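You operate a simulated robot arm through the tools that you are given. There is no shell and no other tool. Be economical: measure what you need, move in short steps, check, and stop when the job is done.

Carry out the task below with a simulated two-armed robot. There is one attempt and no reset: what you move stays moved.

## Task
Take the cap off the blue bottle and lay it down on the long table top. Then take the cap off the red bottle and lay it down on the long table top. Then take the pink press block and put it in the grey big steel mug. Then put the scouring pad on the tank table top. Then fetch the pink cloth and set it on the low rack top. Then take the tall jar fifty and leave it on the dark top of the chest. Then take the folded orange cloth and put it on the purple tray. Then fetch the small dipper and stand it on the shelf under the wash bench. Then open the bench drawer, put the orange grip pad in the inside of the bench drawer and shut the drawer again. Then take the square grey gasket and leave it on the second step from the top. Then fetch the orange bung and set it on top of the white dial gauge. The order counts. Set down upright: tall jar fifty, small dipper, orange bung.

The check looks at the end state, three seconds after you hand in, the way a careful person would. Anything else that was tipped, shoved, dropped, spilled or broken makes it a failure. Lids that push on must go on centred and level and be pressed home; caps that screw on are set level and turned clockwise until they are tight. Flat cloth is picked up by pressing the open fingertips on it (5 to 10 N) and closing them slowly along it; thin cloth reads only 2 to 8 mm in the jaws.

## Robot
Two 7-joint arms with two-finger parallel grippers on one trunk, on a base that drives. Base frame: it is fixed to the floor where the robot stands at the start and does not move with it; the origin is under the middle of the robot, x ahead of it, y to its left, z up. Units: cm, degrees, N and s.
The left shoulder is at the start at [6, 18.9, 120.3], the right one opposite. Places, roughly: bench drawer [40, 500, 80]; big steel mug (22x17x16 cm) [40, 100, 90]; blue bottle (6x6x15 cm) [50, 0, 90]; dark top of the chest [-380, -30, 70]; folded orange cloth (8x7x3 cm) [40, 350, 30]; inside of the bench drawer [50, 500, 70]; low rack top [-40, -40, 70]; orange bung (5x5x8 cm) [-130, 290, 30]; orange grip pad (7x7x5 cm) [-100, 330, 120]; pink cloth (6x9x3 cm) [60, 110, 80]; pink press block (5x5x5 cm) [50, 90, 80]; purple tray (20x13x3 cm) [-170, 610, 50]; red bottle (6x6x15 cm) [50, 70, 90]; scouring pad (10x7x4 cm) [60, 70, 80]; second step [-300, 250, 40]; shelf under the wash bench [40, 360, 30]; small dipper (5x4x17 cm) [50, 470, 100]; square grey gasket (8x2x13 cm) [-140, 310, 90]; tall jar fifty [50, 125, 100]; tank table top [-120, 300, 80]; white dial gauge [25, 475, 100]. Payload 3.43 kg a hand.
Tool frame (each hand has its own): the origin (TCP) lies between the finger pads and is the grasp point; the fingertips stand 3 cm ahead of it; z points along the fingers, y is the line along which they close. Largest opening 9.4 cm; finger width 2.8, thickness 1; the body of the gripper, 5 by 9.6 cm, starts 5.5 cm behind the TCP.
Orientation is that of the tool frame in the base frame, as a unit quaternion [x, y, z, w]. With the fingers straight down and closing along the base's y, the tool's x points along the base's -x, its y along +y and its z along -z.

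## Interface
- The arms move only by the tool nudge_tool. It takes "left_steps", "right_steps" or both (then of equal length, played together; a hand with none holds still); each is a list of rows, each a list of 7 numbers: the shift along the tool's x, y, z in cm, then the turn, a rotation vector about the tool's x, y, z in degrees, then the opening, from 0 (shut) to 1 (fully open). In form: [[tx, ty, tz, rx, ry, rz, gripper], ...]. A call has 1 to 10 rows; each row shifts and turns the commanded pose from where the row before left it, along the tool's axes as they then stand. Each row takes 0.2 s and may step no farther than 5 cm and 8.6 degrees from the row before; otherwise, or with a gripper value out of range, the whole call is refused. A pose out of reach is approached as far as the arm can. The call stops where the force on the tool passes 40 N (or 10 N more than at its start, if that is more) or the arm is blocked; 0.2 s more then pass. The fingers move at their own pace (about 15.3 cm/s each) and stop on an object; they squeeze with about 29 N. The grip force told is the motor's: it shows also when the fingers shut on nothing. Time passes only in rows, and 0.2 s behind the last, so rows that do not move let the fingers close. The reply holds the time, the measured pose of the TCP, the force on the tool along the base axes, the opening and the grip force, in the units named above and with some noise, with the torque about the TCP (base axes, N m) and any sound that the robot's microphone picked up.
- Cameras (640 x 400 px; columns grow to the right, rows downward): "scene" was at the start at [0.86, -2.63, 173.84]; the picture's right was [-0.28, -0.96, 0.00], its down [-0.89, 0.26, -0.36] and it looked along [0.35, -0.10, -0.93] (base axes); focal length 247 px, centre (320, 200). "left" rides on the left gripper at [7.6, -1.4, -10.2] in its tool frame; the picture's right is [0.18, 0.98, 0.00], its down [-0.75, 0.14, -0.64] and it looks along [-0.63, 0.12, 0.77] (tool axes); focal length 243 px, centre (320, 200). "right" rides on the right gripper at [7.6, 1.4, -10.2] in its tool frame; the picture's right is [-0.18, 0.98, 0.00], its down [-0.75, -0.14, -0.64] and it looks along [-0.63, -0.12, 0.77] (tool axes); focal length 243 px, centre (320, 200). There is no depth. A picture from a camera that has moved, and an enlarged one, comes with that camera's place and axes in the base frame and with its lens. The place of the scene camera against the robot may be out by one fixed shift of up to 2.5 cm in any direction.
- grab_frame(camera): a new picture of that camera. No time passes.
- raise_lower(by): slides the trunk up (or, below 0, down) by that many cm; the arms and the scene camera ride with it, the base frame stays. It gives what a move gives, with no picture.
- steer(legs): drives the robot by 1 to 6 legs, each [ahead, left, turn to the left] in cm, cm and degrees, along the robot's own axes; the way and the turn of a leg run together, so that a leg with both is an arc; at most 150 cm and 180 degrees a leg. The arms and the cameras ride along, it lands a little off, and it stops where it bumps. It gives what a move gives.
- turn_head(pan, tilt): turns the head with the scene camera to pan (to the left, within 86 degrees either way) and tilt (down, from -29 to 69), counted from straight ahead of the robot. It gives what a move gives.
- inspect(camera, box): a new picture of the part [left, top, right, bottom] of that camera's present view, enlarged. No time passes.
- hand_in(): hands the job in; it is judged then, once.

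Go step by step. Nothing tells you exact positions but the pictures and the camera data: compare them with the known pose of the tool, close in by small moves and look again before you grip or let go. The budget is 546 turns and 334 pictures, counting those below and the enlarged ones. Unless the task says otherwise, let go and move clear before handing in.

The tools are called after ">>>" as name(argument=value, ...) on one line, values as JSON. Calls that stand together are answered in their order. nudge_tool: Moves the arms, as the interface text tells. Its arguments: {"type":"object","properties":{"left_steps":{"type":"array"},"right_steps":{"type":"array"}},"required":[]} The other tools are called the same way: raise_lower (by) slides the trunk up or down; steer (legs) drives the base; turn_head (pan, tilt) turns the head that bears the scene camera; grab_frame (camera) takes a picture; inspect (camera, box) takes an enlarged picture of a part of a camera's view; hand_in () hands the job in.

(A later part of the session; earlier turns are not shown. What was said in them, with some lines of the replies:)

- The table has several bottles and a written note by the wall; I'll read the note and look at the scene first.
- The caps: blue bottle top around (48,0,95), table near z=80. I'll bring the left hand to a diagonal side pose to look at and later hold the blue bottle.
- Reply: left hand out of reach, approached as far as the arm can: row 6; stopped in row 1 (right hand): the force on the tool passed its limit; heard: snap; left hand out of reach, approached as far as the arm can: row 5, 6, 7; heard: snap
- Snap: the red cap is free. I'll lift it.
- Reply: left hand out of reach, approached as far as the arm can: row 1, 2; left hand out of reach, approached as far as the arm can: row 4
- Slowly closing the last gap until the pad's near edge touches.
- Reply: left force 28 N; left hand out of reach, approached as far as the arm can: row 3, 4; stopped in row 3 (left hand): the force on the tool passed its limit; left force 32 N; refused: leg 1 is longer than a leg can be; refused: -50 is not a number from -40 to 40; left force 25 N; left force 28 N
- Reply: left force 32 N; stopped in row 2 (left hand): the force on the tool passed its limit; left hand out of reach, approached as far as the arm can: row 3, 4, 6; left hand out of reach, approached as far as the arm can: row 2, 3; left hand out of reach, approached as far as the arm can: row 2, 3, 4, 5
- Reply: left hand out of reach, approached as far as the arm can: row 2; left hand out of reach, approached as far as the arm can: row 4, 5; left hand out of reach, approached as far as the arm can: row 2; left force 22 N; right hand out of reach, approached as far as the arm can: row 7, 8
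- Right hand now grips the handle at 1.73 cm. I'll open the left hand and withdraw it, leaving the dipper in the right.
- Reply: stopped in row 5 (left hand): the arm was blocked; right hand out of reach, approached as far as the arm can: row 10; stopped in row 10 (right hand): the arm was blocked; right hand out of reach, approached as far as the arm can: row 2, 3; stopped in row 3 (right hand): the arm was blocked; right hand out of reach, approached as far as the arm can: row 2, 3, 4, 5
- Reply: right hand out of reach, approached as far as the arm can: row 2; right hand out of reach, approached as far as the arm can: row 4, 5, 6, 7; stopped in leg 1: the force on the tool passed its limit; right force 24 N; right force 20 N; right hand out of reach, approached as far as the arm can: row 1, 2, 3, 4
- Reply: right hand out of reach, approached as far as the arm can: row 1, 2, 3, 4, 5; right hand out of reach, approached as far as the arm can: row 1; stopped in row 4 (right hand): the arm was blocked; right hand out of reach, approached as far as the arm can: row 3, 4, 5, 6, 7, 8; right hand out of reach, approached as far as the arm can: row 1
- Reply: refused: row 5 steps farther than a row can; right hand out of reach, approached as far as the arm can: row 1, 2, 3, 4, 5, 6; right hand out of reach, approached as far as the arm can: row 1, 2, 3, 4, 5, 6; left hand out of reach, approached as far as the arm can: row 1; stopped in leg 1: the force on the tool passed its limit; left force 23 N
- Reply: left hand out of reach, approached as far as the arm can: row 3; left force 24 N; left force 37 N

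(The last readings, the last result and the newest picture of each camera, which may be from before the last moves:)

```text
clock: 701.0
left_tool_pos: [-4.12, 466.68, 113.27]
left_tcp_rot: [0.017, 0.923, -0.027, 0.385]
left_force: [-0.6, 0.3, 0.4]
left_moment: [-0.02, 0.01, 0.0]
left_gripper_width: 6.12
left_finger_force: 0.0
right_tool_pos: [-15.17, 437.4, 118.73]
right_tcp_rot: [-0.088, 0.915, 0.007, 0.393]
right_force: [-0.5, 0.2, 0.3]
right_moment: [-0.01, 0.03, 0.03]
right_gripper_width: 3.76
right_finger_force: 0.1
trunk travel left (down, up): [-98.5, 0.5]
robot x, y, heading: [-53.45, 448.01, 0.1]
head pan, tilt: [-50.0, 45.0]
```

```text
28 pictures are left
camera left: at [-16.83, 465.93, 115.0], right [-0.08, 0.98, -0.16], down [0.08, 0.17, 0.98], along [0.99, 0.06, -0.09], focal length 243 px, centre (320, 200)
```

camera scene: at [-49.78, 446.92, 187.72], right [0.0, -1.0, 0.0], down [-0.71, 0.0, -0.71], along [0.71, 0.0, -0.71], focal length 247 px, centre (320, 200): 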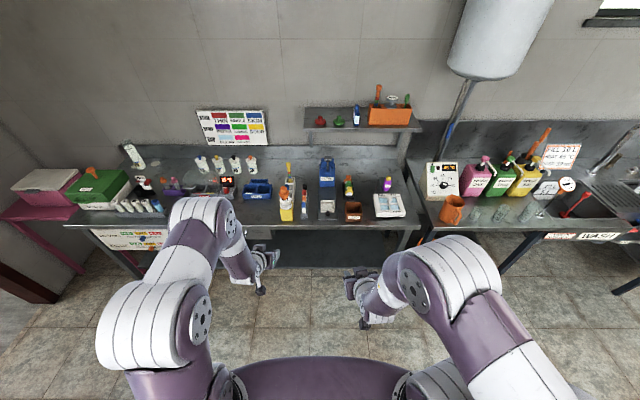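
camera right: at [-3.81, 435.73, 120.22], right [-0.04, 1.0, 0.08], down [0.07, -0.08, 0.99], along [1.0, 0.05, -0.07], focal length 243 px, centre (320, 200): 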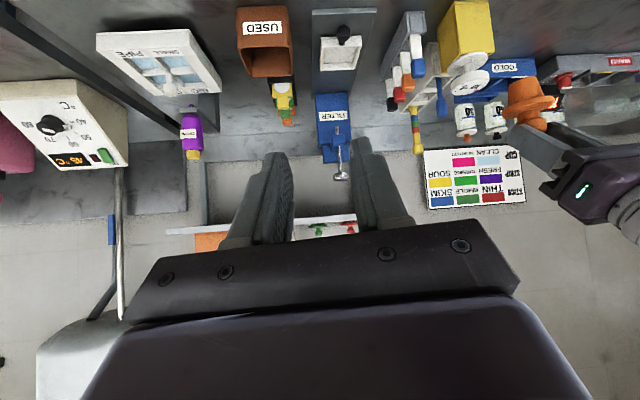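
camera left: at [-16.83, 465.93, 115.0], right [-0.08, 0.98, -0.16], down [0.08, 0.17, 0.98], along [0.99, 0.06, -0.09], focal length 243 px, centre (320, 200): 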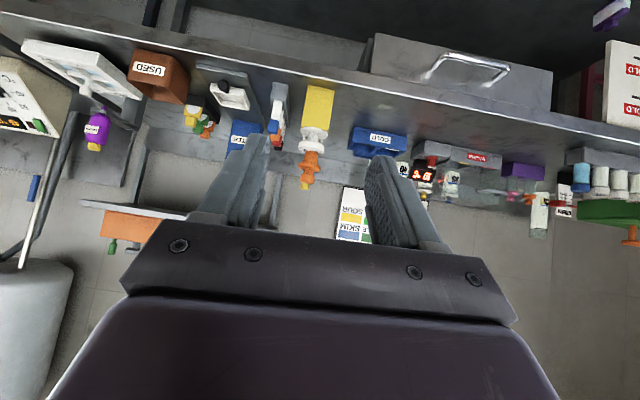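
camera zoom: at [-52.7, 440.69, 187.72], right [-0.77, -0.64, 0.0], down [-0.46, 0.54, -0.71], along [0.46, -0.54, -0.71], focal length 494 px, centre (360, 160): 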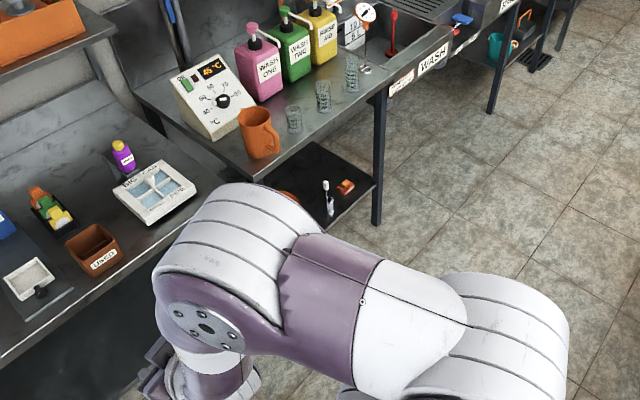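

>>> inspect(camera="left", box=[340, 10, 580, 150])

```text
2.67 times, centred on (460, 80) of left
camera zoom: at [-16.83, 465.93, 115.0], right [-0.08, 0.98, -0.16], down [0.08, 0.17, 0.98], along [0.99, 0.06, -0.09], focal length 647 px, centre (-53, 520)
```

zoom: 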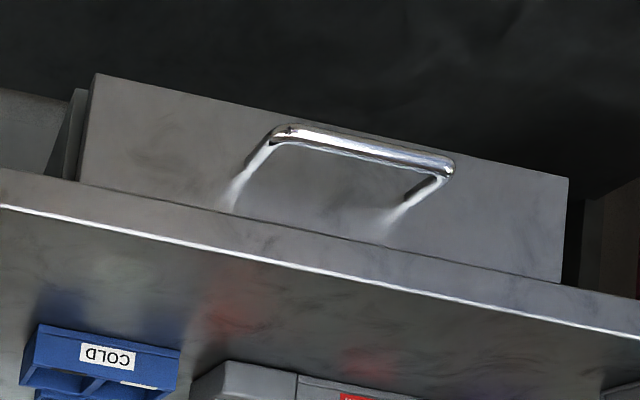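

>>> hand_in()

```text
The job is handed in.
```

All eleven steps are done in the order given, and I have handed the job in.

Three things did not go cleanly on the way:

- **Small dipper:** it tipped over when I first let go of it. I picked it up again and stood it on the shelf; it was upright in the last look.
- **Jar fifty:** it brushed the pink pitcher while being lifted and the metal pot on the chest while being set down. It stands upright, and I saw no sign of a spill.
- **Orange grip pad:** my fingers pushed it about 3 cm along its shelf before I gripped it.

The drawer is shut with the pad inside, and both hands are empty and clear of everything.
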